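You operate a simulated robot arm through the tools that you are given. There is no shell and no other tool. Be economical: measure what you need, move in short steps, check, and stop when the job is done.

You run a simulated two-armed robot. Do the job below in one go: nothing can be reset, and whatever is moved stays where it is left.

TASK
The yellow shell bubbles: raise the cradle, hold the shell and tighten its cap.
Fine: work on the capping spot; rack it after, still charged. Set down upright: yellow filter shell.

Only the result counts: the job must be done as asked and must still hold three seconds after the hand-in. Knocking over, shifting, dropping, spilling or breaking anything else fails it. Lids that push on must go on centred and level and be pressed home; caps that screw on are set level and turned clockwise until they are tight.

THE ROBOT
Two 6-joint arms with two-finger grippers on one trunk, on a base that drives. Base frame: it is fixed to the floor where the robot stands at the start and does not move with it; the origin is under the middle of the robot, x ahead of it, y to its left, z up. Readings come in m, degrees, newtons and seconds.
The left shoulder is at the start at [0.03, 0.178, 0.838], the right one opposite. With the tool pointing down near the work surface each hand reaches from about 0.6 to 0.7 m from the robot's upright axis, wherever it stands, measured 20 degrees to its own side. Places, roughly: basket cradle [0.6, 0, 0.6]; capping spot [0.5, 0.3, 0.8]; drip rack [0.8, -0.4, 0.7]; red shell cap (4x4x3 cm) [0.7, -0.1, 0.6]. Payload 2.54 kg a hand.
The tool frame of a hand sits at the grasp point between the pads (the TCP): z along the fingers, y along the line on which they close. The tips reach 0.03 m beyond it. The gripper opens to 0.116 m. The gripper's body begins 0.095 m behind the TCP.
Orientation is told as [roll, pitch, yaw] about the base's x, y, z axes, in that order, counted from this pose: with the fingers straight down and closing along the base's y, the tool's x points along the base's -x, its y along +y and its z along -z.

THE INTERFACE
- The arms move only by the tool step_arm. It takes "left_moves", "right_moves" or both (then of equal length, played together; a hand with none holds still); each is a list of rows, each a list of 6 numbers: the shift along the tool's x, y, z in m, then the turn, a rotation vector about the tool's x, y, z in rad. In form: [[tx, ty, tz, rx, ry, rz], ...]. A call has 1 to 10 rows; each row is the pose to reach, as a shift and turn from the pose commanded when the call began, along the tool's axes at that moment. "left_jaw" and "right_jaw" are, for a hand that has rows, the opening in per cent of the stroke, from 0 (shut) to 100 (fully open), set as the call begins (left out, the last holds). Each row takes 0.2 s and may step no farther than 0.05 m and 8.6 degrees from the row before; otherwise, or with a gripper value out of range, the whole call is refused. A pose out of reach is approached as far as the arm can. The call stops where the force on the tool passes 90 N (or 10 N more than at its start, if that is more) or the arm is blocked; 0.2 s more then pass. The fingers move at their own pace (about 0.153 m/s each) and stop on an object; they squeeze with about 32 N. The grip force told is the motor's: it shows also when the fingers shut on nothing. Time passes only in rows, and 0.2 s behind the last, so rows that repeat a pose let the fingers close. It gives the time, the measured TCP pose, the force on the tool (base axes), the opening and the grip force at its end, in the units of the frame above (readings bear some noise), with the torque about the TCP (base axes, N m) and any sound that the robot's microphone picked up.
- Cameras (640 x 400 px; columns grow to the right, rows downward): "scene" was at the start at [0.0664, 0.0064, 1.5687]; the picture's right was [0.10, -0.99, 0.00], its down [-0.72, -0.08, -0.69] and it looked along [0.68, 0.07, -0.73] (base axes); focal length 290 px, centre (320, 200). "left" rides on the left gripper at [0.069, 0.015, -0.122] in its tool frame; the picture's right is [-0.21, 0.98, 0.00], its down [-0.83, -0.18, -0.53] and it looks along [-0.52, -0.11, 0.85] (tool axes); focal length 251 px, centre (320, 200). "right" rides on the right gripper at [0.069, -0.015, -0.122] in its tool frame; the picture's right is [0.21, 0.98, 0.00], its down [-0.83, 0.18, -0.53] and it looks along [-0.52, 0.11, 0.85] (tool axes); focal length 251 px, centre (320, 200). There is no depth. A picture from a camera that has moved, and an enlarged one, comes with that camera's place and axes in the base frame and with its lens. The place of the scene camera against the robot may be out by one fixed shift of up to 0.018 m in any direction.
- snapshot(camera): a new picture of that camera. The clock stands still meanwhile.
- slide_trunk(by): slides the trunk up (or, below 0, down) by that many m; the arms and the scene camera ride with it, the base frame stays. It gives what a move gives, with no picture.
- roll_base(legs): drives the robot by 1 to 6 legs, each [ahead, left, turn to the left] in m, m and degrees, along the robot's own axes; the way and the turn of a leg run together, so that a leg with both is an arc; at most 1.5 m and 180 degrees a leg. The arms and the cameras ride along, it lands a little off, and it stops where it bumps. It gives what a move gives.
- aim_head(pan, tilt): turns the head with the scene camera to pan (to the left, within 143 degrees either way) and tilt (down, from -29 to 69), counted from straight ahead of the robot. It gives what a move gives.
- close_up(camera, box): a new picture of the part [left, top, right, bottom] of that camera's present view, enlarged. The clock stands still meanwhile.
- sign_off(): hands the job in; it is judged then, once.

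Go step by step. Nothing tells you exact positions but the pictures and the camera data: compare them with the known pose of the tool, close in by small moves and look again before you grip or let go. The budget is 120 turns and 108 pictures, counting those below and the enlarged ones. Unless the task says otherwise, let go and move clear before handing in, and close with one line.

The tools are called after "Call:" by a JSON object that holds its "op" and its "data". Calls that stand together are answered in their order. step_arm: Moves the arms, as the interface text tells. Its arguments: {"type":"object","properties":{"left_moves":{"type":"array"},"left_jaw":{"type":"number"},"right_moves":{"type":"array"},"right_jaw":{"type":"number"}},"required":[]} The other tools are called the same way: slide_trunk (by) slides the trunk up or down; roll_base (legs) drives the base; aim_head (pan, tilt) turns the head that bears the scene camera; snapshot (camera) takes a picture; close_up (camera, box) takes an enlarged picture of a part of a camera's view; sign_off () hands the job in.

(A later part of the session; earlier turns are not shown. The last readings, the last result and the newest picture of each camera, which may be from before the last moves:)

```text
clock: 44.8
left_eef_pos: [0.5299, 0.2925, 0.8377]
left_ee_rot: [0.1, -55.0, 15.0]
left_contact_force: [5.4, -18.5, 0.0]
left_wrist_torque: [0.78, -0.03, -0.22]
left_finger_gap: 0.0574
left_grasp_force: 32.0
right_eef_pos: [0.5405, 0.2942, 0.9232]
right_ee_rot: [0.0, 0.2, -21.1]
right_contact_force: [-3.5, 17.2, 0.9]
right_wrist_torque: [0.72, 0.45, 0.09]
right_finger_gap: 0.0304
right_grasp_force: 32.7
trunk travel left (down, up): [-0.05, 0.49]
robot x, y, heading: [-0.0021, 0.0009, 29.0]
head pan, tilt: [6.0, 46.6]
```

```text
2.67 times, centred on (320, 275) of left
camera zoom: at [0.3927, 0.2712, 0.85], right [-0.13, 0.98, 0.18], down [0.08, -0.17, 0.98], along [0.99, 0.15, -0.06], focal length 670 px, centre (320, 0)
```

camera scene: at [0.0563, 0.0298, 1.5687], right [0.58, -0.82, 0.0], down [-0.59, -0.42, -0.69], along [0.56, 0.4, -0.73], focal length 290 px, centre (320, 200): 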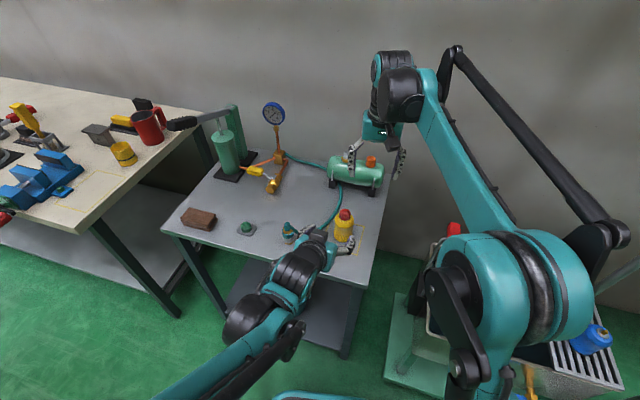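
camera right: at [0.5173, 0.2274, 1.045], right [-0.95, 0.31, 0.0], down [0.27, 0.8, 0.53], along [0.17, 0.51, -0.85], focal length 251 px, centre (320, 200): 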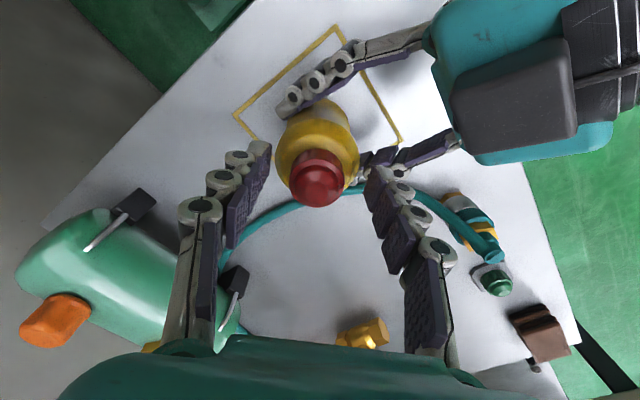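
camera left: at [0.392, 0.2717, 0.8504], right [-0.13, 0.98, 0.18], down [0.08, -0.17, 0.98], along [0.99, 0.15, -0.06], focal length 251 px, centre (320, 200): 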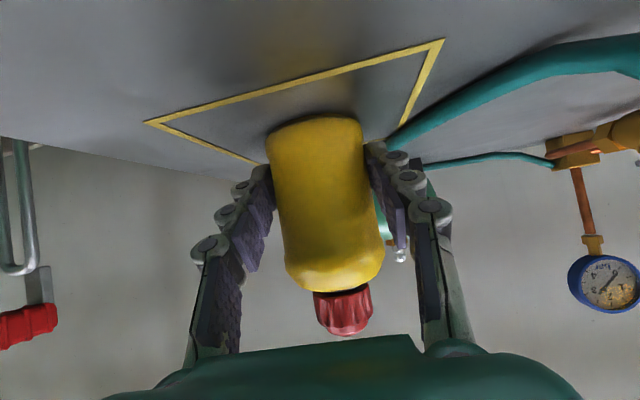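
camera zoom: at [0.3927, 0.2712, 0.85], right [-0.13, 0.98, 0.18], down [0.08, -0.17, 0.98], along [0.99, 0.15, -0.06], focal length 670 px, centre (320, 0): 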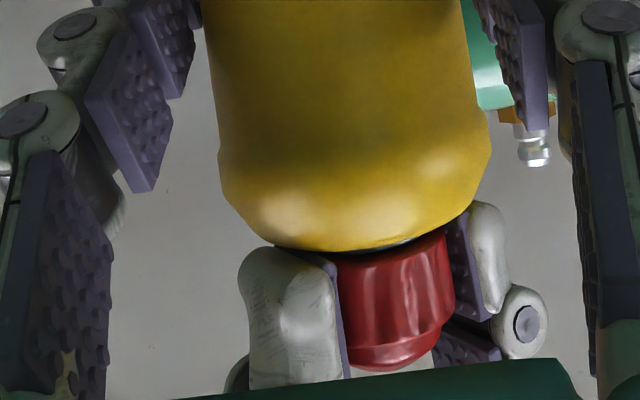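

The cap still turns freely. I'll repeat: open, wind back, close, stroke, and compare the torque.

Call:
{"op": "step_arm", "data": {"right_moves": [[0, 0, 0, 0, 0, 0], [0, 0, 0, 0, 0, 0], [0, 0, 0, 0, 0, -0.14], [0, 0, 0, 0, 0, -0.28], [0, 0, 0, 0, 0, -0.42], [0, 0, 0, 0, 0, -0.56], [0, 0, 0, 0, 0, -0.7]], "right_jaw": 50}}

Call:
{"op": "step_arm", "data": {"right_moves": [[0, 0, 0, 0, 0, -0.14], [0, 0, 0, 0, 0, -0.28], [0, 0, 0, 0, 0, -0.42], [0, 0, 0, 0, 0, -0.56], [0, 0, 0, 0, 0, -0.7]]}}

Call:
{"op": "step_arm", "data": {"right_moves": [[0, 0, 0, 0, 0, 0], [0, 0, 0, 0, 0, 0], [0, 0, 0, 0, 0, 0]], "right_jaw": 0}}

Call:
{"op": "step_arm", "data": {"right_moves": [[0, 0, 0, 0, 0, 0.14], [0, 0, 0, 0, 0, 0.28], [0, 0, 0, 0, 0, 0.42], [0, 0, 0, 0, 0, 0.56], [0, 0, 0, 0, 0, 0.7]]}}

Call:
{"op": "step_arm", "data": {"right_moves": [[0, 0, 0, 0, 0, 0.14], [0, 0, 0, 0, 0, 0.28], [0, 0, 0, 0, 0, 0.42], [0, 0, 0, 0, 0, 0.56], [0, 0, 0, 0, 0, 0.7]]}}

Call:
{"op": "close_up", "data": {"camera": "left", "box": [200, 200, 440, 350]}}

```text
clock: 46.4
left_eef_pos: [0.5299, 0.2918, 0.8379]
left_ee_rot: [0.0, -55.0, 15.0]
left_contact_force: [0.0, 0.2, 0.4]
left_wrist_torque: [-0.05, 0.12, -0.04]
left_finger_gap: 0.0576
left_grasp_force: 31.4
right_eef_pos: [0.5406, 0.2932, 0.9228]
right_ee_rot: [-0.1, 0.1, 19.2]
right_contact_force: [-0.2, -0.3, 0.3]
right_wrist_torque: [-0.02, 0.01, 0.01]
right_finger_gap: 0.058
right_grasp_force: 0.0
trunk travel left (down, up): [-0.05, 0.49]
robot x, y, heading: [-0.0021, -0.0001, 29.3]
head pan, tilt: [6.0, 46.6]
```

```text
clock: 47.5
left_eef_pos: [0.5289, 0.2929, 0.8386]
left_ee_rot: [0.0, -55.0, 14.9]
left_contact_force: [-1.0, 0.7, 0.9]
left_wrist_torque: [-0.05, 0.12, -0.03]
left_finger_gap: 0.0575
left_grasp_force: 31.9
right_eef_pos: [0.5393, 0.293, 0.9225]
right_ee_rot: [0.1, 0.0, 59.2]
right_contact_force: [-0.2, 0.1, -0.6]
right_wrist_torque: [0.01, -0.02, 0.0]
right_finger_gap: 0.0581
right_grasp_force: 0.2
trunk travel left (down, up): [-0.05, 0.49]
robot x, y, heading: [0.0005, -0.0008, 29.3]
head pan, tilt: [6.0, 46.6]
```

```text
clock: 48.4
left_eef_pos: [0.5294, 0.2919, 0.8375]
left_ee_rot: [0.0, -55.1, 15.0]
left_contact_force: [-8.5, 2.5, -0.4]
left_wrist_torque: [-0.2, -0.47, 0.03]
left_finger_gap: 0.0574
left_grasp_force: 32.2
right_eef_pos: [0.5407, 0.2934, 0.922]
right_ee_rot: [-0.1, 0.0, 59.3]
right_contact_force: [10.6, -1.6, 2.8]
right_wrist_torque: [-0.15, -0.28, 0.02]
right_finger_gap: 0.0305
right_grasp_force: 32.1
trunk travel left (down, up): [-0.05, 0.49]
robot x, y, heading: [-0.0008, 0.0008, 29.4]
head pan, tilt: [6.0, 46.6]
```

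```text
clock: 49.5
left_eef_pos: [0.53, 0.2919, 0.8371]
left_ee_rot: [0.0, -55.0, 14.9]
left_contact_force: [-5.7, -2.5, -0.2]
left_wrist_torque: [-0.09, -0.26, -0.21]
left_finger_gap: 0.0573
left_grasp_force: 32.0
right_eef_pos: [0.54, 0.2943, 0.9214]
right_ee_rot: [-0.1, -0.1, 19.0]
right_contact_force: [7.8, 3.7, 0.3]
right_wrist_torque: [0.35, -0.23, 0.21]
right_finger_gap: 0.0303
right_grasp_force: 32.6
trunk travel left (down, up): [-0.05, 0.49]
robot x, y, heading: [-0.0033, 0.0051, 29.3]
head pan, tilt: [6.0, 46.6]
```

```text
clock: 50.8
left_eef_pos: [0.5305, 0.2915, 0.837]
left_ee_rot: [-0.1, -55.0, 15.0]
left_contact_force: [10.0, -15.5, -2.5]
left_wrist_torque: [0.67, 0.54, -0.45]
left_finger_gap: 0.0578
left_grasp_force: 33.0
right_eef_pos: [0.5381, 0.2935, 0.9226]
right_ee_rot: [0.1, 0.1, -21.1]
right_contact_force: [-7.9, 15.9, 8.1]
right_wrist_torque: [0.6, 0.21, 0.34]
right_finger_gap: 0.0296
right_grasp_force: 31.9
trunk travel left (down, up): [-0.05, 0.49]
robot x, y, heading: [0.0013, 0.0017, 29.5]
head pan, tilt: [6.0, 46.6]
```

```text
2.67 times, centred on (320, 275) of left
camera zoom: at [0.3926, 0.271, 0.8501], right [-0.13, 0.98, 0.18], down [0.08, -0.17, 0.98], along [0.99, 0.15, -0.06], focal length 670 px, centre (320, 0)
```

zoom: 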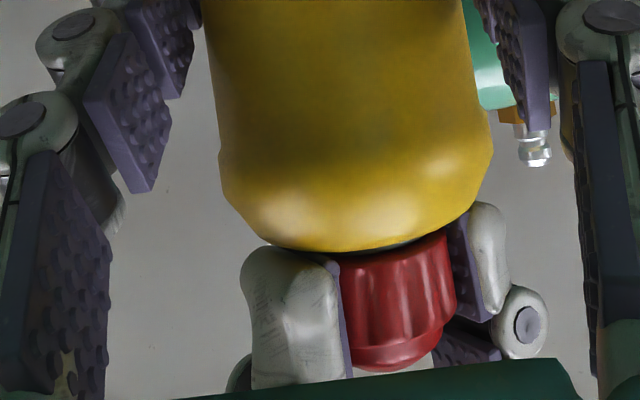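

The twist torque rose to 0.34 N·m at the end of that stroke, so the cap is starting to seat. One more stroke.

Call:
{"op": "step_arm", "data": {"right_moves": [[0, 0, 0, 0, 0, 0], [0, 0, 0, 0, 0, 0], [0, 0, 0, 0, 0, -0.14], [0, 0, 0, 0, 0, -0.28], [0, 0, 0, 0, 0, -0.42], [0, 0, 0, 0, 0, -0.56], [0, 0, 0, 0, 0, -0.7]], "right_jaw": 50}}

Call:
{"op": "step_arm", "data": {"right_moves": [[0, 0, 0, 0, 0, -0.14], [0, 0, 0, 0, 0, -0.28], [0, 0, 0, 0, 0, -0.42], [0, 0, 0, 0, 0, -0.56], [0, 0, 0.001, 0, 0, -0.7]]}}

Call:
{"op": "close_up", "data": {"camera": "left", "box": [200, 200, 440, 350]}}

Call:
{"op": "step_arm", "data": {"right_moves": [[0, 0, 0, 0, 0, 0], [0, 0, 0, 0, 0, 0], [0, 0, 0, 0, 0, 0]], "right_jaw": 0}}

Call:
{"op": "step_arm", "data": {"right_moves": [[0, 0, 0, 0, 0, 0.12], [0, 0, 0, 0, 0, 0.24], [0, 0, 0, 0, 0, 0.36]]}}

Call:
{"op": "step_arm", "data": {"right_moves": [[0, 0, 0, 0, 0, 0.12], [0, 0, 0, 0, 0, 0.24], [0, 0, 0, 0, 0, 0.36]]}}

Call:
{"op": "close_up", "data": {"camera": "left", "box": [200, 200, 440, 350]}}

```text
clock: 52.4
left_eef_pos: [0.5291, 0.2919, 0.8383]
left_ee_rot: [0.1, -54.9, 14.9]
left_contact_force: [0.5, 1.1, 0.9]
left_wrist_torque: [0.0, 0.05, -0.04]
left_finger_gap: 0.0577
left_grasp_force: 32.0
right_eef_pos: [0.5393, 0.2936, 0.9226]
right_ee_rot: [-0.1, 0.0, 19.1]
right_contact_force: [0.8, 0.3, -0.3]
right_wrist_torque: [-0.03, -0.01, 0.03]
right_finger_gap: 0.0582
right_grasp_force: 0.0
trunk travel left (down, up): [-0.05, 0.49]
robot x, y, heading: [0.0034, 0.002, 29.1]
head pan, tilt: [6.0, 46.6]
```

```text
clock: 53.5
left_eef_pos: [0.529, 0.2923, 0.838]
left_ee_rot: [0.0, -55.0, 15.0]
left_contact_force: [-0.1, 1.5, 0.5]
left_wrist_torque: [0.0, 0.04, -0.02]
left_finger_gap: 0.0579
left_grasp_force: 31.8
right_eef_pos: [0.5378, 0.2917, 0.9223]
right_ee_rot: [0.0, 0.0, 59.3]
right_contact_force: [0.2, -0.5, 0.0]
right_wrist_torque: [0.0, 0.02, 0.0]
right_finger_gap: 0.0579
right_grasp_force: 0.1
trunk travel left (down, up): [-0.05, 0.49]
robot x, y, heading: [0.002, -0.0023, 29.4]
head pan, tilt: [6.0, 46.6]
```

```text
2.67 times, centred on (320, 275) of left
camera zoom: at [0.3923, 0.2717, 0.85], right [-0.13, 0.98, 0.18], down [0.08, -0.17, 0.98], along [0.99, 0.15, -0.06], focal length 670 px, centre (320, 0)
```

zoom: 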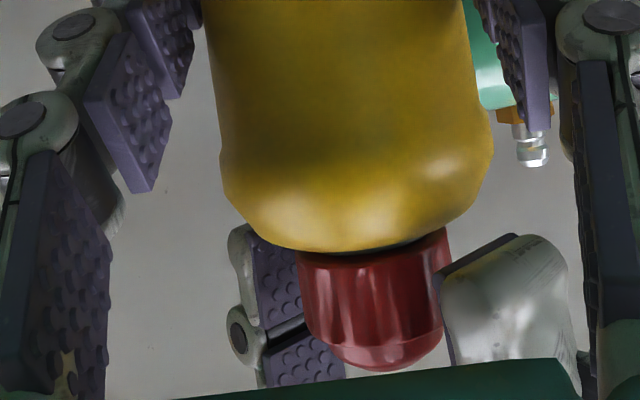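

```text
clock: 54.4
left_eef_pos: [0.5297, 0.2916, 0.838]
left_ee_rot: [0.0, -55.0, 15.1]
left_contact_force: [-3.7, 1.7, -0.7]
left_wrist_torque: [-0.12, -0.18, 0.02]
left_finger_gap: 0.0579
left_grasp_force: 31.8
right_eef_pos: [0.5385, 0.2935, 0.9221]
right_ee_rot: [0.1, 0.0, 59.2]
right_contact_force: [5.8, -0.6, 7.2]
right_wrist_torque: [-0.05, -0.23, -0.01]
right_finger_gap: 0.0303
right_grasp_force: 31.9
trunk travel left (down, up): [-0.05, 0.49]
robot x, y, heading: [-0.0034, 0.0022, 29.2]
head pan, tilt: [6.0, 46.6]
```

```text
clock: 55.1
left_eef_pos: [0.531, 0.2913, 0.8387]
left_ee_rot: [0.0, -55.0, 15.0]
left_contact_force: [-1.0, 0.6, -5.4]
left_wrist_torque: [-0.32, 0.34, -0.71]
left_finger_gap: 0.0578
left_grasp_force: 32.1
right_eef_pos: [0.5377, 0.294, 0.9218]
right_ee_rot: [0.0, 0.1, 38.6]
right_contact_force: [-1.0, -2.2, 10.0]
right_wrist_torque: [0.04, 0.02, 0.72]
right_finger_gap: 0.0298
right_grasp_force: 32.1
trunk travel left (down, up): [-0.05, 0.49]
robot x, y, heading: [-0.0011, -0.0011, 29.1]
head pan, tilt: [6.0, 46.6]
```

```text
clock: 56.0
left_eef_pos: [0.5299, 0.2914, 0.8381]
left_ee_rot: [0.0, -55.0, 15.1]
left_contact_force: [6.6, -3.9, -11.3]
left_wrist_torque: [0.12, 0.65, -0.62]
left_finger_gap: 0.058
left_grasp_force: 32.0
right_eef_pos: [0.5396, 0.2935, 0.9225]
right_ee_rot: [0.1, 0.0, 17.8]
right_contact_force: [-4.2, 6.6, 21.7]
right_wrist_torque: [0.27, 0.01, 0.57]
right_finger_gap: 0.031
right_grasp_force: 31.7
trunk travel left (down, up): [-0.05, 0.49]
robot x, y, heading: [-0.0019, -0.0017, 29.3]
head pan, tilt: [6.0, 46.6]
```

```text
2.67 times, centred on (320, 275) of left
camera zoom: at [0.3923, 0.2713, 0.8502], right [-0.13, 0.98, 0.18], down [0.08, -0.17, 0.98], along [0.99, 0.15, -0.06], focal length 670 px, centre (320, 0)
```

zoom: 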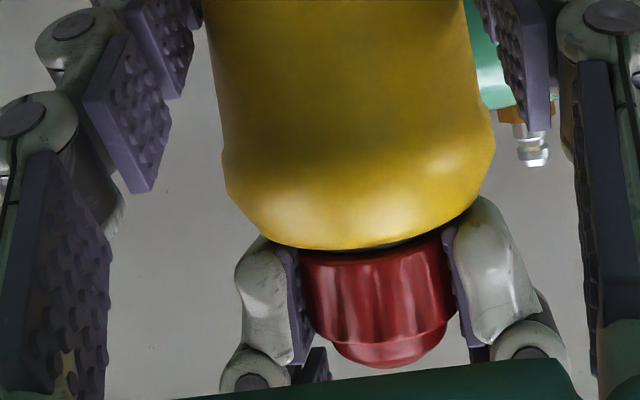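

Torque jumped to 0.72 N·m and then the fingers slipped on the ribs, so the cap looks tight. I'll regrip once more to confirm it resists at once.

Call:
{"op": "step_arm", "data": {"right_moves": [[0, 0, 0, 0, 0, 0], [0, 0, 0, 0, 0, 0], [0, 0, 0, 0, 0, -0.12], [0, 0, 0, 0, 0, -0.24], [0, 0, 0, 0, 0, -0.36], [0, 0, 0, 0, 0, -0.48], [0, 0, 0, 0, 0, -0.6]], "right_jaw": 50}}

Call:
{"op": "step_arm", "data": {"right_moves": [[0, 0, 0, 0, 0, 0], [0, 0, 0, 0, 0, 0], [0, 0, 0, 0, 0, 0]], "right_jaw": 0}}

Call:
{"op": "step_arm", "data": {"right_moves": [[0, 0, 0, 0, 0, 0.08], [0, 0, 0, 0, 0, 0.16]]}}

Call:
{"op": "step_arm", "data": {"right_moves": [[0, 0, 0, 0, 0, 0.08], [0, 0, 0, 0, 0, 0.16]]}}

Call:
{"op": "step_arm", "data": {"right_moves": [[0, 0, 0, 0, 0, 0.08], [0, 0, 0, 0, 0, 0.16]]}}

Call:
{"op": "snapshot", "data": {"camera": "left"}}

```text
clock: 57.5
left_eef_pos: [0.5298, 0.2923, 0.8382]
left_ee_rot: [0.0, -55.0, 15.0]
left_contact_force: [0.5, 1.5, -0.5]
left_wrist_torque: [0.01, 0.13, -0.01]
left_finger_gap: 0.0579
left_grasp_force: 32.6
right_eef_pos: [0.5399, 0.2928, 0.9213]
right_ee_rot: [-0.1, 0.0, 52.4]
right_contact_force: [-1.4, -0.3, 0.7]
right_wrist_torque: [-0.06, 0.02, -0.02]
right_finger_gap: 0.0579
right_grasp_force: 0.0
trunk travel left (down, up): [-0.05, 0.49]
robot x, y, heading: [-0.0005, -0.0008, 29.4]
head pan, tilt: [6.0, 46.6]
```

```text
clock: 58.4
left_eef_pos: [0.5294, 0.2917, 0.8388]
left_ee_rot: [0.0, -55.1, 15.0]
left_contact_force: [0.8, 2.7, 0.3]
left_wrist_torque: [0.02, 0.1, 0.06]
left_finger_gap: 0.0579
left_grasp_force: 32.1
right_eef_pos: [0.54, 0.2934, 0.9219]
right_ee_rot: [0.1, 0.0, 52.2]
right_contact_force: [1.0, -0.1, 7.0]
right_wrist_torque: [0.0, -0.05, -0.06]
right_finger_gap: 0.0292
right_grasp_force: 31.6
trunk travel left (down, up): [-0.05, 0.49]
robot x, y, heading: [-0.0003, 0.001, 29.5]
head pan, tilt: [6.0, 46.6]
```

```text
clock: 59.0
left_eef_pos: [0.5297, 0.2919, 0.8376]
left_ee_rot: [0.1, -55.0, 15.0]
left_contact_force: [-1.9, 1.0, 0.5]
left_wrist_torque: [-0.14, 0.07, -0.72]
left_finger_gap: 0.0578
left_grasp_force: 31.4
right_eef_pos: [0.5401, 0.2931, 0.9227]
right_ee_rot: [0.0, 0.0, 43.1]
right_contact_force: [3.5, -0.3, 6.0]
right_wrist_torque: [0.0, -0.15, 0.71]
right_finger_gap: 0.0298
right_grasp_force: 31.9
trunk travel left (down, up): [-0.05, 0.49]
robot x, y, heading: [0.0002, -0.0013, 29.5]
head pan, tilt: [6.0, 46.6]
```

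```text
clock: 59.5
left_eef_pos: [0.5291, 0.2921, 0.8385]
left_ee_rot: [0.0, -55.0, 14.9]
left_contact_force: [4.1, 1.9, -3.7]
left_wrist_torque: [-0.15, 0.7, -0.6]
left_finger_gap: 0.0582
left_grasp_force: 31.4
right_eef_pos: [0.5373, 0.2937, 0.9224]
right_ee_rot: [0.0, 0.0, 34.0]
right_contact_force: [-4.8, -0.2, 12.9]
right_wrist_torque: [-0.02, 0.03, 0.53]
right_finger_gap: 0.0301
right_grasp_force: 31.6
trunk travel left (down, up): [-0.05, 0.49]
robot x, y, heading: [-0.0005, 0.0004, 29.3]
head pan, tilt: [6.0, 46.6]
```

```text
clock: 60.1
left_eef_pos: [0.5288, 0.2929, 0.839]
left_ee_rot: [0.0, -55.1, 15.0]
left_contact_force: [4.7, -1.4, -7.6]
left_wrist_torque: [0.12, 0.63, -0.71]
left_finger_gap: 0.0581
left_grasp_force: 32.1
right_eef_pos: [0.5394, 0.2934, 0.923]
right_ee_rot: [0.0, 0.0, 24.8]
right_contact_force: [-3.6, 5.6, 18.1]
right_wrist_torque: [0.21, 0.01, 0.59]
right_finger_gap: 0.0308
right_grasp_force: 31.4
trunk travel left (down, up): [-0.05, 0.49]
robot x, y, heading: [0.004, 0.0004, 29.3]
head pan, tilt: [6.0, 46.6]
```

```text
38 pictures are left
camera left: at [0.3921, 0.2714, 0.8501], right [-0.13, 0.98, 0.18], down [0.08, -0.17, 0.98], along [0.99, 0.15, -0.06], focal length 251 px, centre (320, 200)
```

left: 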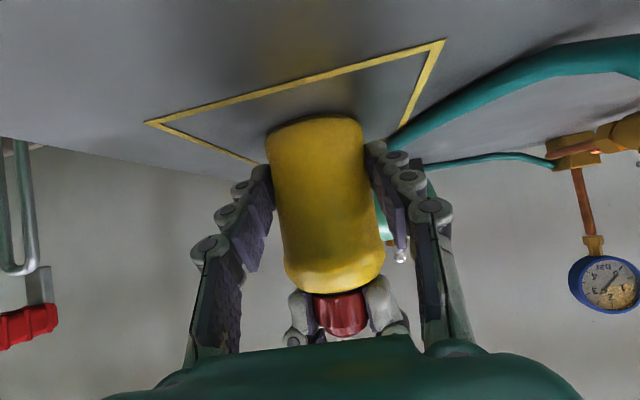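

The torque hits 0.71 N·m at once and the fingers slip over the ribs, so the cap is tight. I'll open the right hand and lift it, then release and back off the left.

Call:
{"op": "step_arm", "data": {"right_moves": [[0, 0, 0, 0, 0, 0], [0, 0, 0, 0, 0, 0], [0, 0, -0.03, 0, 0, 0], [0, 0, -0.06, 0, 0, 0], [0, 0, -0.09, 0, 0, 0], [0, 0, -0.12, 0, 0, 0], [0, 0, -0.15, 0, 0, 0]], "right_jaw": 60}}

Call:
{"op": "close_up", "data": {"camera": "left", "box": [200, 200, 440, 350]}}

Call:
{"op": "step_arm", "data": {"left_moves": [[0, 0, 0, 0, 0, 0], [0, 0, 0, 0, 0, 0]], "left_jaw": 82}}

Call:
{"op": "step_arm", "data": {"left_moves": [[0, 0, -0.02, 0, 0, 0], [0, 0, -0.05, 0, 0, 0], [0, 0, -0.09, 0, 0, 0], [0, 0, -0.13, 0, 0, 0], [0, 0, -0.17, 0, 0, 0]]}}

Call:
{"op": "snapshot", "data": {"camera": "right"}}

Call:
{"op": "close_up", "data": {"camera": "scene", "box": [270, 170, 430, 270]}}

```text
clock: 61.8
left_eef_pos: [0.5302, 0.2929, 0.8379]
left_ee_rot: [0.1, -55.1, 15.0]
left_contact_force: [-1.2, 0.6, -0.2]
left_wrist_torque: [-0.06, 0.16, 0.0]
left_finger_gap: 0.0579
left_grasp_force: 31.8
right_eef_pos: [0.5392, 0.2941, 1.0722]
right_ee_rot: [0.0, 0.0, 24.9]
right_contact_force: [0.4, 0.6, -0.5]
right_wrist_torque: [0.02, 0.03, 0.02]
right_finger_gap: 0.0695
right_grasp_force: 0.0
trunk travel left (down, up): [-0.05, 0.49]
robot x, y, heading: [0.001, 0.0025, 29.1]
head pan, tilt: [6.0, 46.6]
```

```text
2.67 times, centred on (320, 275) of left
camera zoom: at [0.3921, 0.2715, 0.8501], right [-0.13, 0.98, 0.18], down [0.08, -0.17, 0.98], along [0.99, 0.15, -0.06], focal length 670 px, centre (320, 0)
```

zoom: 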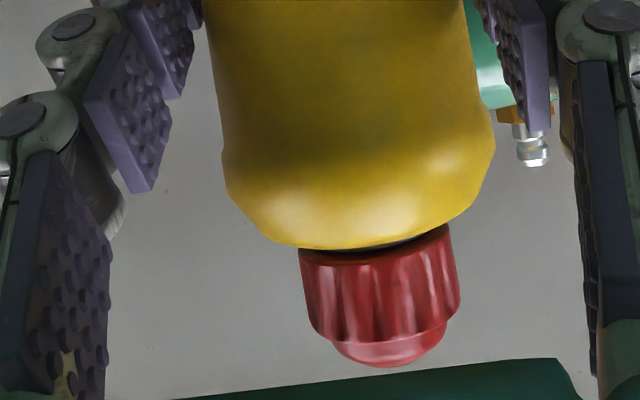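

```text
clock: 62.4
left_eef_pos: [0.5308, 0.2916, 0.8377]
left_ee_rot: [0.0, -55.0, 15.0]
left_contact_force: [0.1, -0.3, 0.4]
left_wrist_torque: [0.04, -0.02, 0.0]
left_finger_gap: 0.0952
left_grasp_force: 0.1
right_eef_pos: [0.5395, 0.2954, 1.0721]
right_ee_rot: [0.1, 0.0, 24.8]
right_contact_force: [0.5, 0.6, 0.0]
right_wrist_torque: [0.0, -0.01, 0.0]
right_finger_gap: 0.0697
right_grasp_force: 0.0
trunk travel left (down, up): [-0.05, 0.49]
robot x, y, heading: [0.0004, 0.0038, 29.3]
head pan, tilt: [6.0, 46.6]
```

```text
clock: 63.5
left_eef_pos: [0.3931, 0.2557, 0.9357]
left_ee_rot: [0.0, -55.1, 14.9]
left_contact_force: [-0.2, 0.0, -0.5]
left_wrist_torque: [-0.02, -0.01, 0.02]
left_finger_gap: 0.0953
left_grasp_force: 0.2
right_eef_pos: [0.5371, 0.2944, 1.0727]
right_ee_rot: [0.0, -0.1, 24.7]
right_contact_force: [-0.4, 0.3, 1.0]
right_wrist_torque: [0.0, -0.05, 0.01]
right_finger_gap: 0.0693
right_grasp_force: 0.1
trunk travel left (down, up): [-0.05, 0.49]
robot x, y, heading: [-0.0021, 0.0025, 29.4]
head pan, tilt: [6.0, 46.6]
```

```text
36 pictures are left
camera right: at [0.48, 0.2519, 1.1955], right [-0.6, 0.8, 0.0], down [0.67, 0.51, 0.53], along [0.43, 0.32, -0.84], focal length 251 px, centre (320, 200)
```

right: 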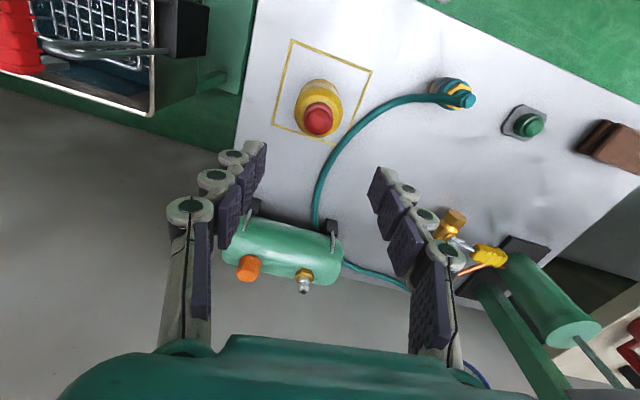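

```text
4.00 times, centred on (350, 220) of scene
camera zoom: at [0.0536, 0.0293, 1.5688], right [0.58, -0.82, 0.0], down [-0.59, -0.42, -0.69], along [0.56, 0.4, -0.73], focal length 1158 px, centre (200, 120)
```

zoom: 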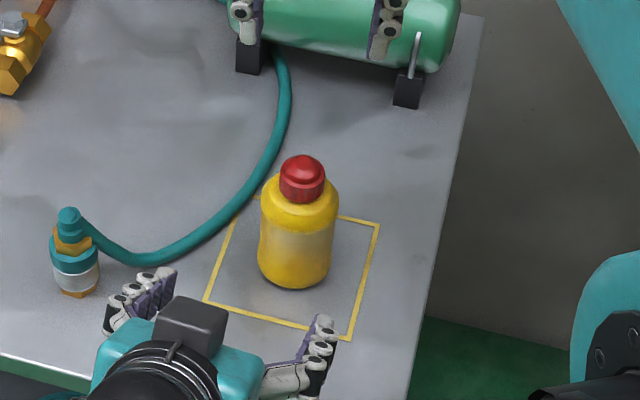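

The shell still stands upright on the square with the cap snug. I'll pull the left hand further up and back, then lower the right hand over the body to pick it up.

Call:
{"op": "step_arm", "data": {"left_moves": [[-0.0176, 0.001, -0.033, 0, 0, 0], [-0.035, 0.002, -0.066, 0, 0, 0], [-0.0527, 0.003, -0.099, 0, 0, 0]]}}

Call:
{"op": "step_arm", "data": {"right_moves": [[-0.001, 0, 0.04, 0, 0, 0], [-0.001, 0, 0.08, 0, 0, 0], [-0.001, 0, 0.12, 0, 0, 0], [-0.001, 0, 0.15, 0, 0, 0], [-0.001, 0, 0.18, 0, 0, 0]], "right_jaw": 80}}

Call:
{"op": "snapshot", "data": {"camera": "right"}}

```text
clock: 64.3
left_eef_pos: [0.3426, 0.246, 1.0344]
left_ee_rot: [-0.1, -55.0, 14.9]
left_contact_force: [0.0, -0.3, 0.8]
left_wrist_torque: [0.02, -0.03, 0.01]
left_finger_gap: 0.0951
left_grasp_force: 0.3
right_eef_pos: [0.5378, 0.2949, 1.074]
right_ee_rot: [-0.1, 0.0, 24.8]
right_contact_force: [-0.3, -0.3, 0.4]
right_wrist_torque: [0.03, -0.08, 0.02]
right_finger_gap: 0.0694
right_grasp_force: 0.0
trunk travel left (down, up): [-0.05, 0.49]
robot x, y, heading: [0.0021, 0.0025, 29.3]
head pan, tilt: [6.0, 46.6]
```

```text
clock: 65.5
left_eef_pos: [0.3449, 0.2479, 1.0335]
left_ee_rot: [0.0, -55.0, 15.0]
left_contact_force: [0.9, -0.4, 0.1]
left_wrist_torque: [0.02, 0.01, 0.02]
left_finger_gap: 0.0948
left_grasp_force: 0.1
right_eef_pos: [0.5404, 0.2949, 0.8909]
right_ee_rot: [0.0, 0.0, 24.9]
right_contact_force: [0.3, 0.5, 0.0]
right_wrist_torque: [-0.01, 0.06, 0.0]
right_finger_gap: 0.0928
right_grasp_force: 0.1
trunk travel left (down, up): [-0.05, 0.49]
robot x, y, heading: [-0.001, 0.0006, 29.3]
head pan, tilt: [6.0, 46.6]
```

```text
34 pictures are left
camera right: at [0.4834, 0.2521, 1.014], right [-0.6, 0.8, 0.0], down [0.67, 0.51, 0.53], along [0.43, 0.32, -0.85], focal length 251 px, centre (320, 200)
```

right: 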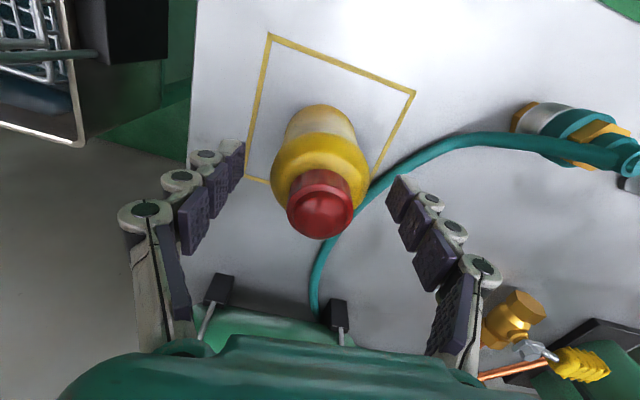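

Well aligned. I'll lower to z ≈ 0.848, grip the body and lift.

Call:
{"op": "step_arm", "data": {"right_moves": [[0, 0, 0.02, 0, 0, 0], [0, 0, 0.043, 0, 0, 0]]}}

Call:
{"op": "step_arm", "data": {"right_moves": [[0, 0, 0, 0, 0, 0], [0, 0, 0, 0, 0, 0], [0, 0, 0, 0, 0, 0]], "right_jaw": 0}}

Call:
{"op": "step_arm", "data": {"right_moves": [[0, 0, -0.02, 0, 0, 0], [0, 0, -0.05, 0, 0, 0], [0, 0, -0.09, 0, 0, 0], [0, 0, -0.13, 0, 0, 0], [0, 0, -0.17, 0, 0, 0], [0, 0, -0.21, 0, 0, 0], [0.04, 0, -0.24, 0, 0, 0], [0.08, 0, -0.24, 0, 0, 0]]}}

Call:
{"op": "snapshot", "data": {"camera": "right"}}

Call:
{"op": "snapshot", "data": {"camera": "scene"}}

```text
clock: 66.2
left_eef_pos: [0.3453, 0.2476, 1.033]
left_ee_rot: [0.1, -55.0, 15.0]
left_contact_force: [0.3, 0.3, 0.0]
left_wrist_torque: [-0.04, 0.02, -0.01]
left_finger_gap: 0.0949
left_grasp_force: 0.1
right_eef_pos: [0.5394, 0.2954, 0.8491]
right_ee_rot: [0.0, 0.0, 24.8]
right_contact_force: [-0.1, -0.5, 0.4]
right_wrist_torque: [-0.02, 0.03, -0.01]
right_finger_gap: 0.0925
right_grasp_force: 0.1
trunk travel left (down, up): [-0.05, 0.49]
robot x, y, heading: [0.0026, 0.0007, 29.2]
head pan, tilt: [6.0, 46.6]
```

```text
clock: 67.0
left_eef_pos: [0.3432, 0.2474, 1.0342]
left_ee_rot: [0.1, -55.1, 15.0]
left_contact_force: [0.5, 0.0, 0.4]
left_wrist_torque: [0.0, 0.01, -0.02]
left_finger_gap: 0.0951
left_grasp_force: 0.1
right_eef_pos: [0.5403, 0.2941, 0.8494]
right_ee_rot: [-0.1, 0.0, 24.8]
right_contact_force: [-0.4, 0.1, 2.9]
right_wrist_torque: [-0.06, -0.06, -0.09]
right_finger_gap: 0.06
right_grasp_force: 31.7
trunk travel left (down, up): [-0.05, 0.49]
robot x, y, heading: [0.0012, -0.0022, 29.1]
head pan, tilt: [6.0, 46.6]
```

```text
clock: 68.8
left_eef_pos: [0.3439, 0.2475, 1.0345]
left_ee_rot: [0.0, -54.9, 14.9]
left_contact_force: [-0.2, 0.3, -0.3]
left_wrist_torque: [-0.04, 0.02, 0.01]
left_finger_gap: 0.0952
left_grasp_force: 0.0
right_eef_pos: [0.467, 0.2593, 1.0894]
right_ee_rot: [0.0, 0.0, 24.9]
right_contact_force: [0.7, -0.3, -4.1]
right_wrist_torque: [0.01, -0.03, 0.02]
right_finger_gap: 0.0595
right_grasp_force: 31.7
trunk travel left (down, up): [-0.05, 0.49]
robot x, y, heading: [0.0013, 0.0019, 29.5]
head pan, tilt: [6.0, 46.6]
```

```text
33 pictures are left
camera right: at [0.4104, 0.216, 1.2116], right [-0.6, 0.8, 0.0], down [0.67, 0.51, 0.53], along [0.43, 0.32, -0.85], focal length 251 px, centre (320, 200)
```

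right: 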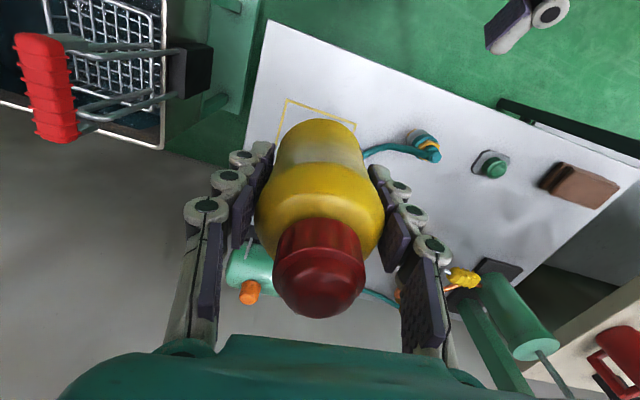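

```text
32 pictures are left
camera scene: at [0.0554, 0.0294, 1.5687], right [0.58, -0.82, 0.0], down [-0.59, -0.42, -0.69], along [0.56, 0.4, -0.73], focal length 290 px, centre (320, 200)
```

scene: 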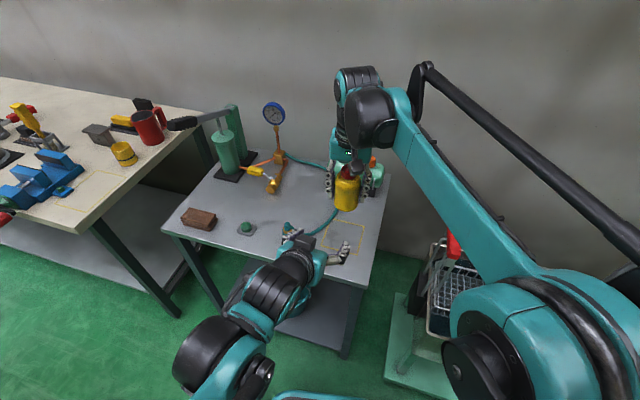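

The shell is in the right hand. Before turning to the rack I'll raise the right hand and move it aside to the right, and pull the left hand up and to the left.

Call:
{"op": "step_arm", "data": {"left_moves": [[-0.0116, 0.033, -0.018, 0, 0, 0], [-0.023, 0.066, -0.037, 0, 0, 0], [-0.035, 0.099, -0.055, 0, 0, 0], [-0.046, 0.132, -0.073, 0, 0, 0], [-0.058, 0.1645, -0.0917, 0, 0, 0]], "right_moves": [[0, -0.02, -0.02, 0, 0, 0], [0, -0.05, -0.04, 0, 0, 0], [0, -0.08, -0.06, 0, 0, 0], [0, -0.11, -0.08, 0, 0, 0], [0, -0.15, -0.1, 0, 0, 0]]}}

Call:
{"op": "roll_base", "data": {"legs": [[0, 0, -29]]}}

Call:
{"op": "aim_head", "data": {"pan": -15, "tilt": 60}}

Call:
{"op": "snapshot", "data": {"camera": "scene"}}

Call:
{"op": "snapshot", "data": {"camera": "right"}}

```text
clock: 70.0
left_eef_pos: [0.264, 0.395, 1.1363]
left_ee_rot: [0.0, -55.0, 15.1]
left_contact_force: [0.6, -0.4, 0.5]
left_wrist_torque: [0.0, -0.01, 0.02]
left_finger_gap: 0.0951
left_grasp_force: 0.0
right_eef_pos: [0.5304, 0.1243, 1.1904]
right_ee_rot: [0.0, 0.1, 24.7]
right_contact_force: [0.2, -0.2, -4.0]
right_wrist_torque: [-0.01, 0.01, 0.01]
right_finger_gap: 0.0598
right_grasp_force: 32.6
trunk travel left (down, up): [-0.05, 0.49]
robot x, y, heading: [0.0006, 0.0022, 29.6]
head pan, tilt: [6.0, 46.6]
```

```text
clock: 71.8
left_eef_pos: [0.4233, 0.2151, 1.1357]
left_ee_rot: [0.0, -55.0, -14.3]
left_contact_force: [-0.6, 0.0, -0.2]
left_wrist_torque: [0.01, -0.03, -0.02]
left_finger_gap: 0.095
left_grasp_force: 0.1
right_eef_pos: [0.5238, -0.1491, 1.1906]
right_ee_rot: [-0.1, 0.0, -4.4]
right_contact_force: [0.5, -1.4, -4.1]
right_wrist_torque: [0.01, 0.03, 0.04]
right_finger_gap: 0.06
right_grasp_force: 32.0
trunk travel left (down, up): [-0.05, 0.49]
robot x, y, heading: [-0.0017, -0.0021, 0.2]
head pan, tilt: [6.0, 46.6]
```

```text
clock: 72.6
left_eef_pos: [0.424, 0.2151, 1.1359]
left_ee_rot: [0.0, -55.0, -14.2]
left_contact_force: [0.1, 0.4, -0.1]
left_wrist_torque: [-0.04, -0.01, -0.01]
left_finger_gap: 0.0951
left_grasp_force: 0.0
right_eef_pos: [0.5233, -0.1492, 1.1915]
right_ee_rot: [0.0, 0.0, -4.4]
right_contact_force: [-0.8, 0.9, -5.4]
right_wrist_torque: [0.03, -0.01, 0.05]
right_finger_gap: 0.0597
right_grasp_force: 32.3
trunk travel left (down, up): [-0.05, 0.49]
robot x, y, heading: [0.0, -0.0004, 0.1]
head pan, tilt: [-15.0, 60.0]
```

```text
31 pictures are left
camera scene: at [0.0516, -0.0193, 1.5515], right [-0.26, -0.97, 0.0], down [-0.84, 0.22, -0.5], along [0.48, -0.13, -0.87], focal length 290 px, centre (320, 200)
```

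scene: 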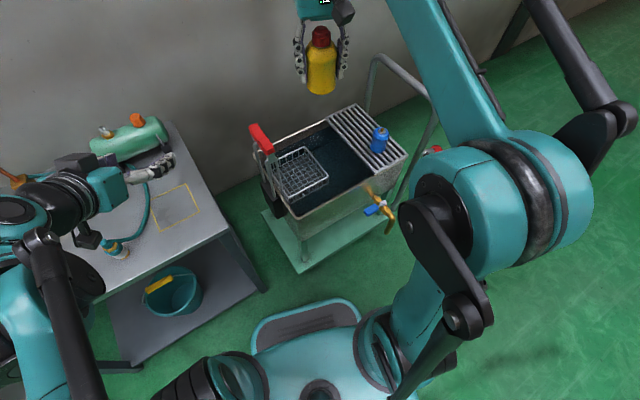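

```text
30 pictures are left
camera right: at [0.4528, -0.1588, 1.3133], right [-0.14, 0.99, 0.0], down [0.84, 0.12, 0.53], along [0.53, 0.07, -0.85], focal length 251 px, centre (320, 200)
```

right: 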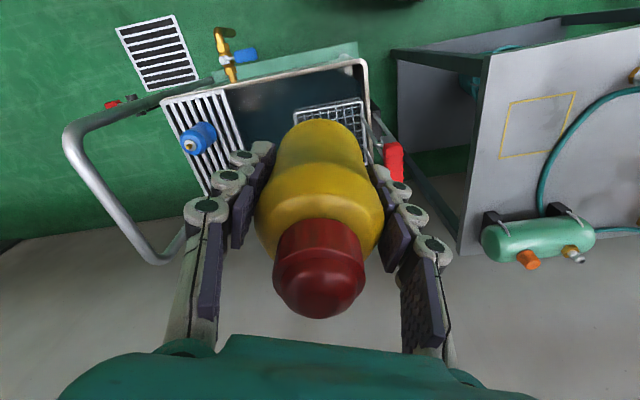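

The cart with the tank and rack is ahead on the right, with its push rail at the far right end. The rack is too far from here, so I'll sidestep right and edge forward, leaving a gap to the stand.

Call:
{"op": "roll_base", "data": {"legs": [[0, -0.18, 0], [0.09, 0, 0]]}}

Call:
{"op": "aim_head", "data": {"pan": -5, "tilt": 66}}

Call:
{"op": "snapshot", "data": {"camera": "scene"}}

Call:
{"op": "snapshot", "data": {"camera": "right"}}

```text
clock: 74.8
left_eef_pos: [0.5146, 0.0385, 1.1346]
left_ee_rot: [-0.1, -54.9, -14.3]
left_contact_force: [1.0, -0.1, 0.4]
left_wrist_torque: [-0.02, 0.05, 0.0]
left_finger_gap: 0.0952
left_grasp_force: 0.1
right_eef_pos: [0.6137, -0.3256, 1.1909]
right_ee_rot: [0.1, 0.1, -4.5]
right_contact_force: [0.5, 1.0, -5.1]
right_wrist_torque: [0.03, 0.08, 0.0]
right_finger_gap: 0.0598
right_grasp_force: 32.1
trunk travel left (down, up): [-0.05, 0.49]
robot x, y, heading: [0.0891, -0.177, 0.2]
head pan, tilt: [-15.0, 60.0]
```

```text
clock: 75.5
left_eef_pos: [0.5122, 0.0381, 1.1357]
left_ee_rot: [-0.1, -55.0, -14.3]
left_contact_force: [-0.7, 0.3, 0.0]
left_wrist_torque: [-0.02, -0.01, -0.01]
left_finger_gap: 0.0951
left_grasp_force: 0.0
right_eef_pos: [0.6141, -0.326, 1.1903]
right_ee_rot: [0.0, 0.0, -4.4]
right_contact_force: [-0.3, -0.1, -3.8]
right_wrist_torque: [0.02, 0.01, 0.03]
right_finger_gap: 0.0598
right_grasp_force: 31.7
trunk travel left (down, up): [-0.05, 0.49]
robot x, y, heading: [0.0913, -0.1764, -0.1]
head pan, tilt: [-5.0, 66.0]
```

```text
29 pictures are left
camera scene: at [0.1363, -0.1833, 1.5449], right [-0.09, -1.0, 0.0], down [-0.91, 0.08, -0.41], along [0.41, -0.04, -0.91], focal length 290 px, centre (320, 200)
```

scene: 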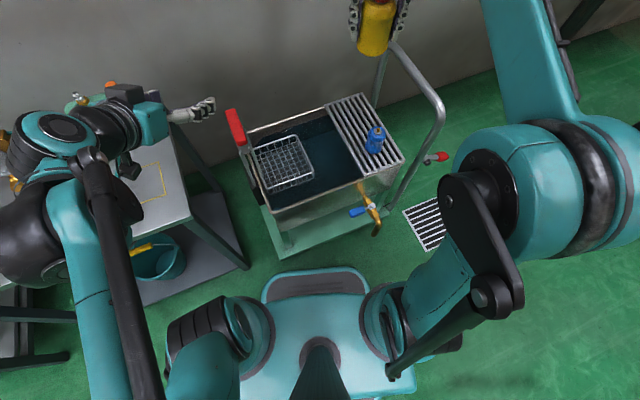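

```text
28 pictures are left
camera right: at [0.5425, -0.3359, 1.3133], right [-0.14, 0.99, 0.0], down [0.84, 0.12, 0.53], along [0.53, 0.07, -0.85], focal length 251 px, centre (320, 200)
```

right: 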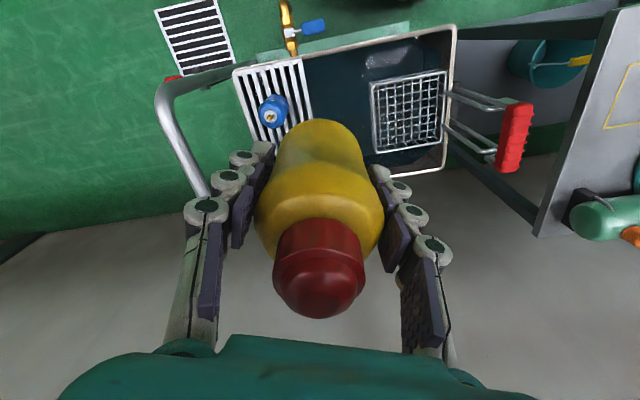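

There's about 0.1 m between the base and the stand. I'll go forward another 5 cm and check the rack from the right hand camera.

Call:
{"op": "roll_base", "data": {"legs": [[0.05, 0, 0]]}}

Call:
{"op": "snapshot", "data": {"camera": "scene"}}

Call:
{"op": "close_up", "data": {"camera": "right", "box": [160, 40, 320, 140]}}

```text
clock: 76.5
left_eef_pos: [0.5652, 0.0387, 1.1347]
left_ee_rot: [0.0, -54.9, -14.3]
left_contact_force: [1.2, -0.4, -0.2]
left_wrist_torque: [0.01, 0.04, -0.01]
left_finger_gap: 0.0949
left_grasp_force: 0.1
right_eef_pos: [0.665, -0.3259, 1.1896]
right_ee_rot: [0.0, 0.1, -4.5]
right_contact_force: [1.9, -0.5, -5.5]
right_wrist_torque: [-0.01, 0.08, -0.02]
right_finger_gap: 0.0599
right_grasp_force: 31.6
trunk travel left (down, up): [-0.05, 0.49]
robot x, y, heading: [0.1415, -0.1787, -0.3]
head pan, tilt: [-5.0, 66.0]
```

```text
27 pictures are left
camera scene: at [0.1887, -0.1832, 1.5448], right [-0.09, -1.0, 0.0], down [-0.91, 0.08, -0.4], along [0.4, -0.04, -0.91], focal length 290 px, centre (320, 200)
```

scene: 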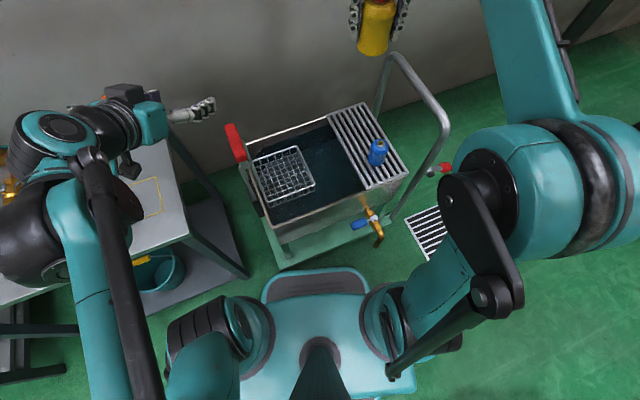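

```text
4.00 times, centred on (240, 90) of right
camera zoom: at [0.5946, -0.3358, 1.3123], right [-0.14, 0.99, 0.0], down [0.84, 0.12, 0.53], along [0.53, 0.07, -0.85], focal length 1006 px, centre (640, 640)
```

zoom: 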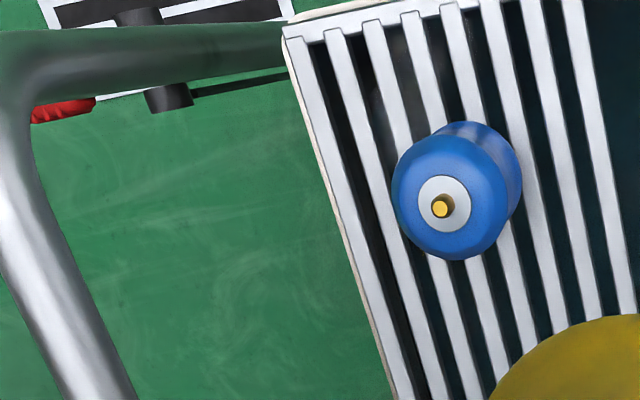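

The blue shell is at about [0.682, -0.417], and the free part of the rack is behind it. I'll aim for [0.797, -0.379], turning the hand so its camera side stays away from the blue shell, and stop well above.

Call:
{"op": "step_arm", "data": {"right_moves": [[-0.0226, -0.007, 0.02, 0, 0, 0.12], [-0.045, -0.014, 0.05, 0, 0, 0.24], [-0.068, -0.021, 0.085, 0, 0, 0.36], [-0.09, -0.028, 0.12, 0, 0, 0.36], [-0.113, -0.035, 0.16, 0, 0, 0.36], [-0.1357, -0.0425, 0.2, 0, 0, 0.36]]}}

Call:
{"op": "snapshot", "data": {"camera": "right"}}

Call:
{"op": "aim_head", "data": {"pan": -15, "tilt": 48}}

Call:
{"op": "snapshot", "data": {"camera": "scene"}}

```text
clock: 77.9
left_eef_pos: [0.5646, 0.0373, 1.134]
left_ee_rot: [0.0, -54.9, -14.3]
left_contact_force: [0.3, -0.6, 0.0]
left_wrist_torque: [0.02, 0.02, -0.03]
left_finger_gap: 0.095
left_grasp_force: 0.1
right_eef_pos: [0.7955, -0.3818, 0.9905]
right_ee_rot: [-0.1, 0.0, -25.2]
right_contact_force: [0.0, 0.1, -4.1]
right_wrist_torque: [0.0, -0.01, 0.03]
right_finger_gap: 0.0599
right_grasp_force: 31.8
trunk travel left (down, up): [-0.05, 0.49]
robot x, y, heading: [0.1383, -0.1775, -0.2]
head pan, tilt: [-5.0, 66.0]
```

```text
25 pictures are left
camera right: at [0.7268, -0.366, 1.113], right [0.22, 0.98, 0.0], down [0.83, -0.19, 0.53], along [0.52, -0.12, -0.85], focal length 251 px, centre (320, 200)
```

right: 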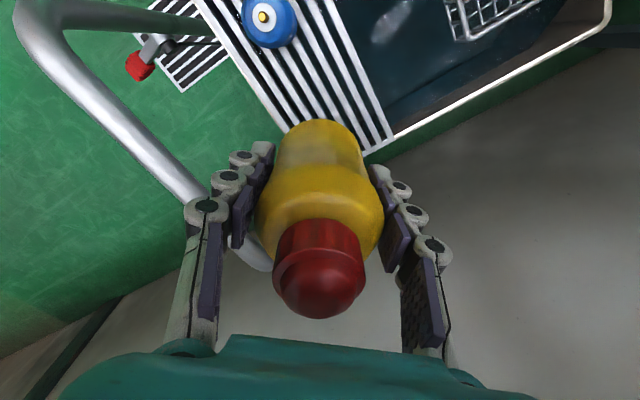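

```text
clock: 78.7
left_eef_pos: [0.5629, 0.0389, 1.136]
left_ee_rot: [0.0, -54.9, -14.2]
left_contact_force: [-0.2, 0.3, -0.2]
left_wrist_torque: [-0.01, 0.0, 0.03]
left_finger_gap: 0.095
left_grasp_force: 0.0
right_eef_pos: [0.7952, -0.3811, 0.9925]
right_ee_rot: [0.0, -0.1, -25.2]
right_contact_force: [0.0, 0.6, -4.8]
right_wrist_torque: [0.03, 0.0, -0.01]
right_finger_gap: 0.0596
right_grasp_force: 32.2
trunk travel left (down, up): [-0.05, 0.49]
robot x, y, heading: [0.1398, -0.1791, 0.0]
head pan, tilt: [-15.0, 48.0]
```

```text
24 pictures are left
camera scene: at [0.2032, -0.1985, 1.5667], right [-0.26, -0.97, 0.0], down [-0.72, 0.19, -0.67], along [0.65, -0.17, -0.74], focal length 290 px, centre (320, 200)
```

scene: 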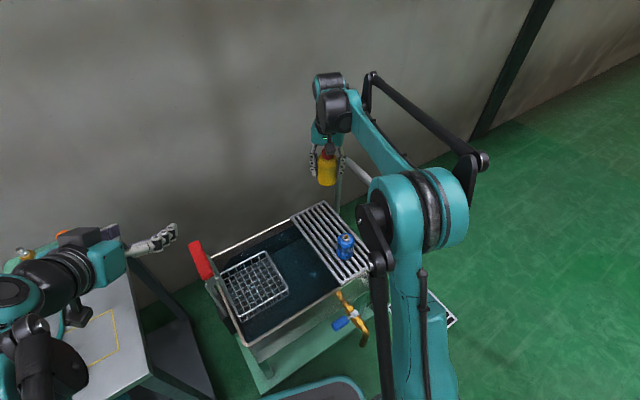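

The drop point is over the free slats, clear of the blue shell. I'll nudge 1 cm further from it and lower to about 4–6 cm above the rack.

Call:
{"op": "step_arm", "data": {"right_moves": [[-0.003, 0.003, 0.04, 0, 0, 0], [-0.006, 0.006, 0.08, 0, 0, 0], [-0.0087, 0.0085, 0.12, 0, 0, 0], [-0.0087, 0.0085, 0.15, 0, 0, 0], [-0.0087, 0.0085, 0.17, 0, 0, 0]]}}

Call:
{"op": "snapshot", "data": {"camera": "right"}}

Call:
{"op": "close_up", "data": {"camera": "scene", "box": [260, 140, 420, 240]}}

```text
clock: 79.9
left_eef_pos: [0.5639, 0.0387, 1.1354]
left_ee_rot: [0.0, -55.0, -14.2]
left_contact_force: [-0.6, 0.7, -0.8]
left_wrist_torque: [0.02, 0.03, 0.01]
left_finger_gap: 0.095
left_grasp_force: 0.1
right_eef_pos: [0.8073, -0.3767, 0.8204]
right_ee_rot: [0.0, 0.0, -25.2]
right_contact_force: [-0.2, -0.6, -4.6]
right_wrist_torque: [0.0, 0.01, 0.01]
right_finger_gap: 0.0598
right_grasp_force: 32.2
trunk travel left (down, up): [-0.05, 0.49]
robot x, y, heading: [0.1375, -0.177, 0.0]
head pan, tilt: [-15.0, 48.0]
```

```text
23 pictures are left
camera right: at [0.7381, -0.3602, 0.9428], right [0.22, 0.98, 0.0], down [0.82, -0.19, 0.53], along [0.52, -0.12, -0.85], focal length 251 px, centre (320, 200)
```

right: 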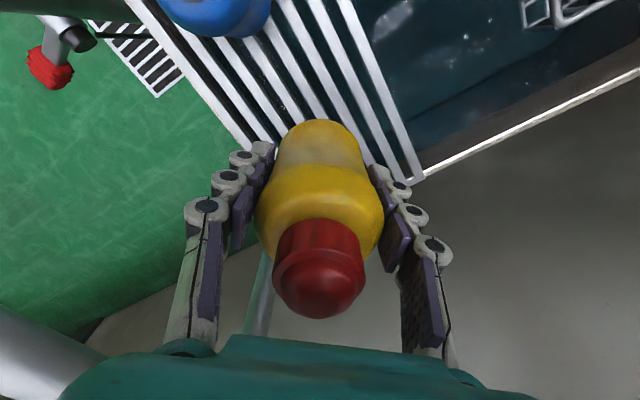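

```text
4.00 times, centred on (340, 190) of scene
camera zoom: at [0.2035, -0.1986, 1.5667], right [-0.26, -0.97, 0.0], down [-0.72, 0.19, -0.67], along [0.65, -0.17, -0.74], focal length 1158 px, centre (240, 240)
```

zoom: 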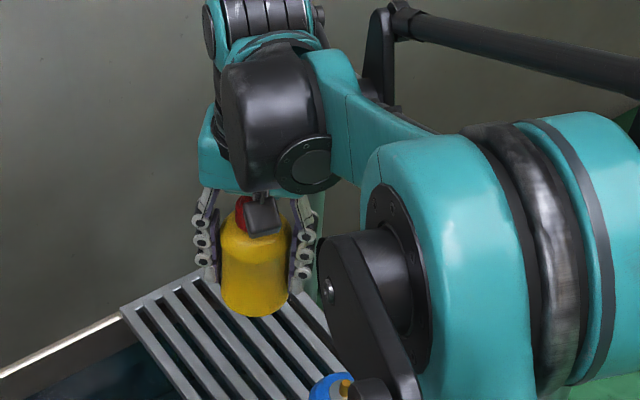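

The shell is over the slats, well inside the edges. I'll shift 1 cm toward the rack's centre line and lower in stages, feeling for contact.

Call:
{"op": "step_arm", "data": {"right_moves": [[-0.003, -0.004, 0.015, 0, 0, 0], [-0.0067, -0.0073, 0.03, 0, 0, 0], [-0.0067, -0.0073, 0.045, 0, 0, 0]]}}

Call:
{"op": "step_arm", "data": {"right_moves": [[0, 0, 0.006, 0, 0, 0], [0, 0, 0.006, 0, 0, 0]]}}

Call:
{"op": "step_arm", "data": {"right_moves": [[0, 0, 0.004, 0, 0, 0], [0, 0, 0.004, 0, 0, 0]]}}

Call:
{"op": "close_up", "data": {"camera": "scene", "box": [260, 140, 420, 240]}}

```text
clock: 80.7
left_eef_pos: [0.5632, 0.0377, 1.1351]
left_ee_rot: [0.0, -55.0, -14.4]
left_contact_force: [0.2, 0.1, -0.1]
left_wrist_torque: [0.01, 0.02, -0.02]
left_finger_gap: 0.095
left_grasp_force: 0.1
right_eef_pos: [0.8109, -0.3856, 0.7763]
right_ee_rot: [0.0, 0.0, -25.1]
right_contact_force: [-0.3, 0.1, -3.9]
right_wrist_torque: [0.01, 0.0, 0.01]
right_finger_gap: 0.0599
right_grasp_force: 31.7
trunk travel left (down, up): [-0.05, 0.49]
robot x, y, heading: [0.1408, -0.1739, -0.0]
head pan, tilt: [-15.0, 48.0]
```

```text
clock: 81.3
left_eef_pos: [0.5634, 0.0383, 1.1355]
left_ee_rot: [0.0, -55.0, -14.3]
left_contact_force: [-0.5, -0.1, 0.8]
left_wrist_torque: [-0.05, -0.03, -0.02]
left_finger_gap: 0.0953
left_grasp_force: 0.1
right_eef_pos: [0.8094, -0.385, 0.7707]
right_ee_rot: [0.0, 0.0, -25.2]
right_contact_force: [-0.4, -0.1, -5.9]
right_wrist_torque: [0.0, 0.02, 0.0]
right_finger_gap: 0.06
right_grasp_force: 31.9
trunk travel left (down, up): [-0.05, 0.49]
robot x, y, heading: [0.1366, -0.1765, 0.0]
head pan, tilt: [-15.0, 48.0]
```

```text
clock: 81.9
left_eef_pos: [0.5637, 0.0389, 1.1359]
left_ee_rot: [0.0, -55.0, -14.3]
left_contact_force: [0.3, 0.3, 0.5]
left_wrist_torque: [0.03, 0.01, -0.04]
left_finger_gap: 0.095
left_grasp_force: 0.1
right_eef_pos: [0.8102, -0.3852, 0.7674]
right_ee_rot: [0.0, 0.0, -25.2]
right_contact_force: [0.7, 0.2, -5.2]
right_wrist_torque: [-0.02, -0.02, 0.0]
right_finger_gap: 0.0597
right_grasp_force: 32.0
trunk travel left (down, up): [-0.05, 0.49]
robot x, y, heading: [0.14, -0.1769, -0.2]
head pan, tilt: [-15.0, 48.0]
```

```text
4.00 times, centred on (340, 190) of scene
camera zoom: at [0.2031, -0.1985, 1.5668], right [-0.26, -0.97, 0.0], down [-0.72, 0.19, -0.67], along [0.65, -0.17, -0.74], focal length 1158 px, centre (240, 240)
```

zoom: 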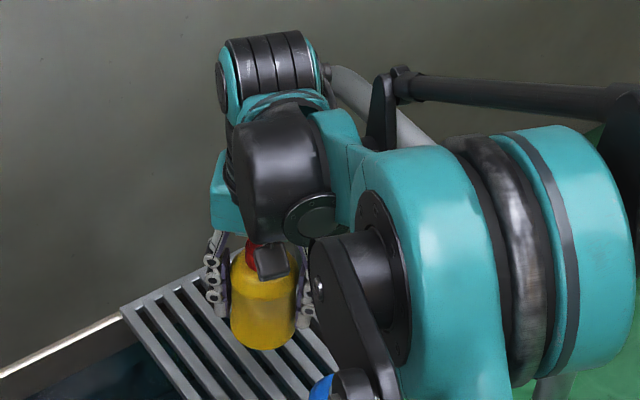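

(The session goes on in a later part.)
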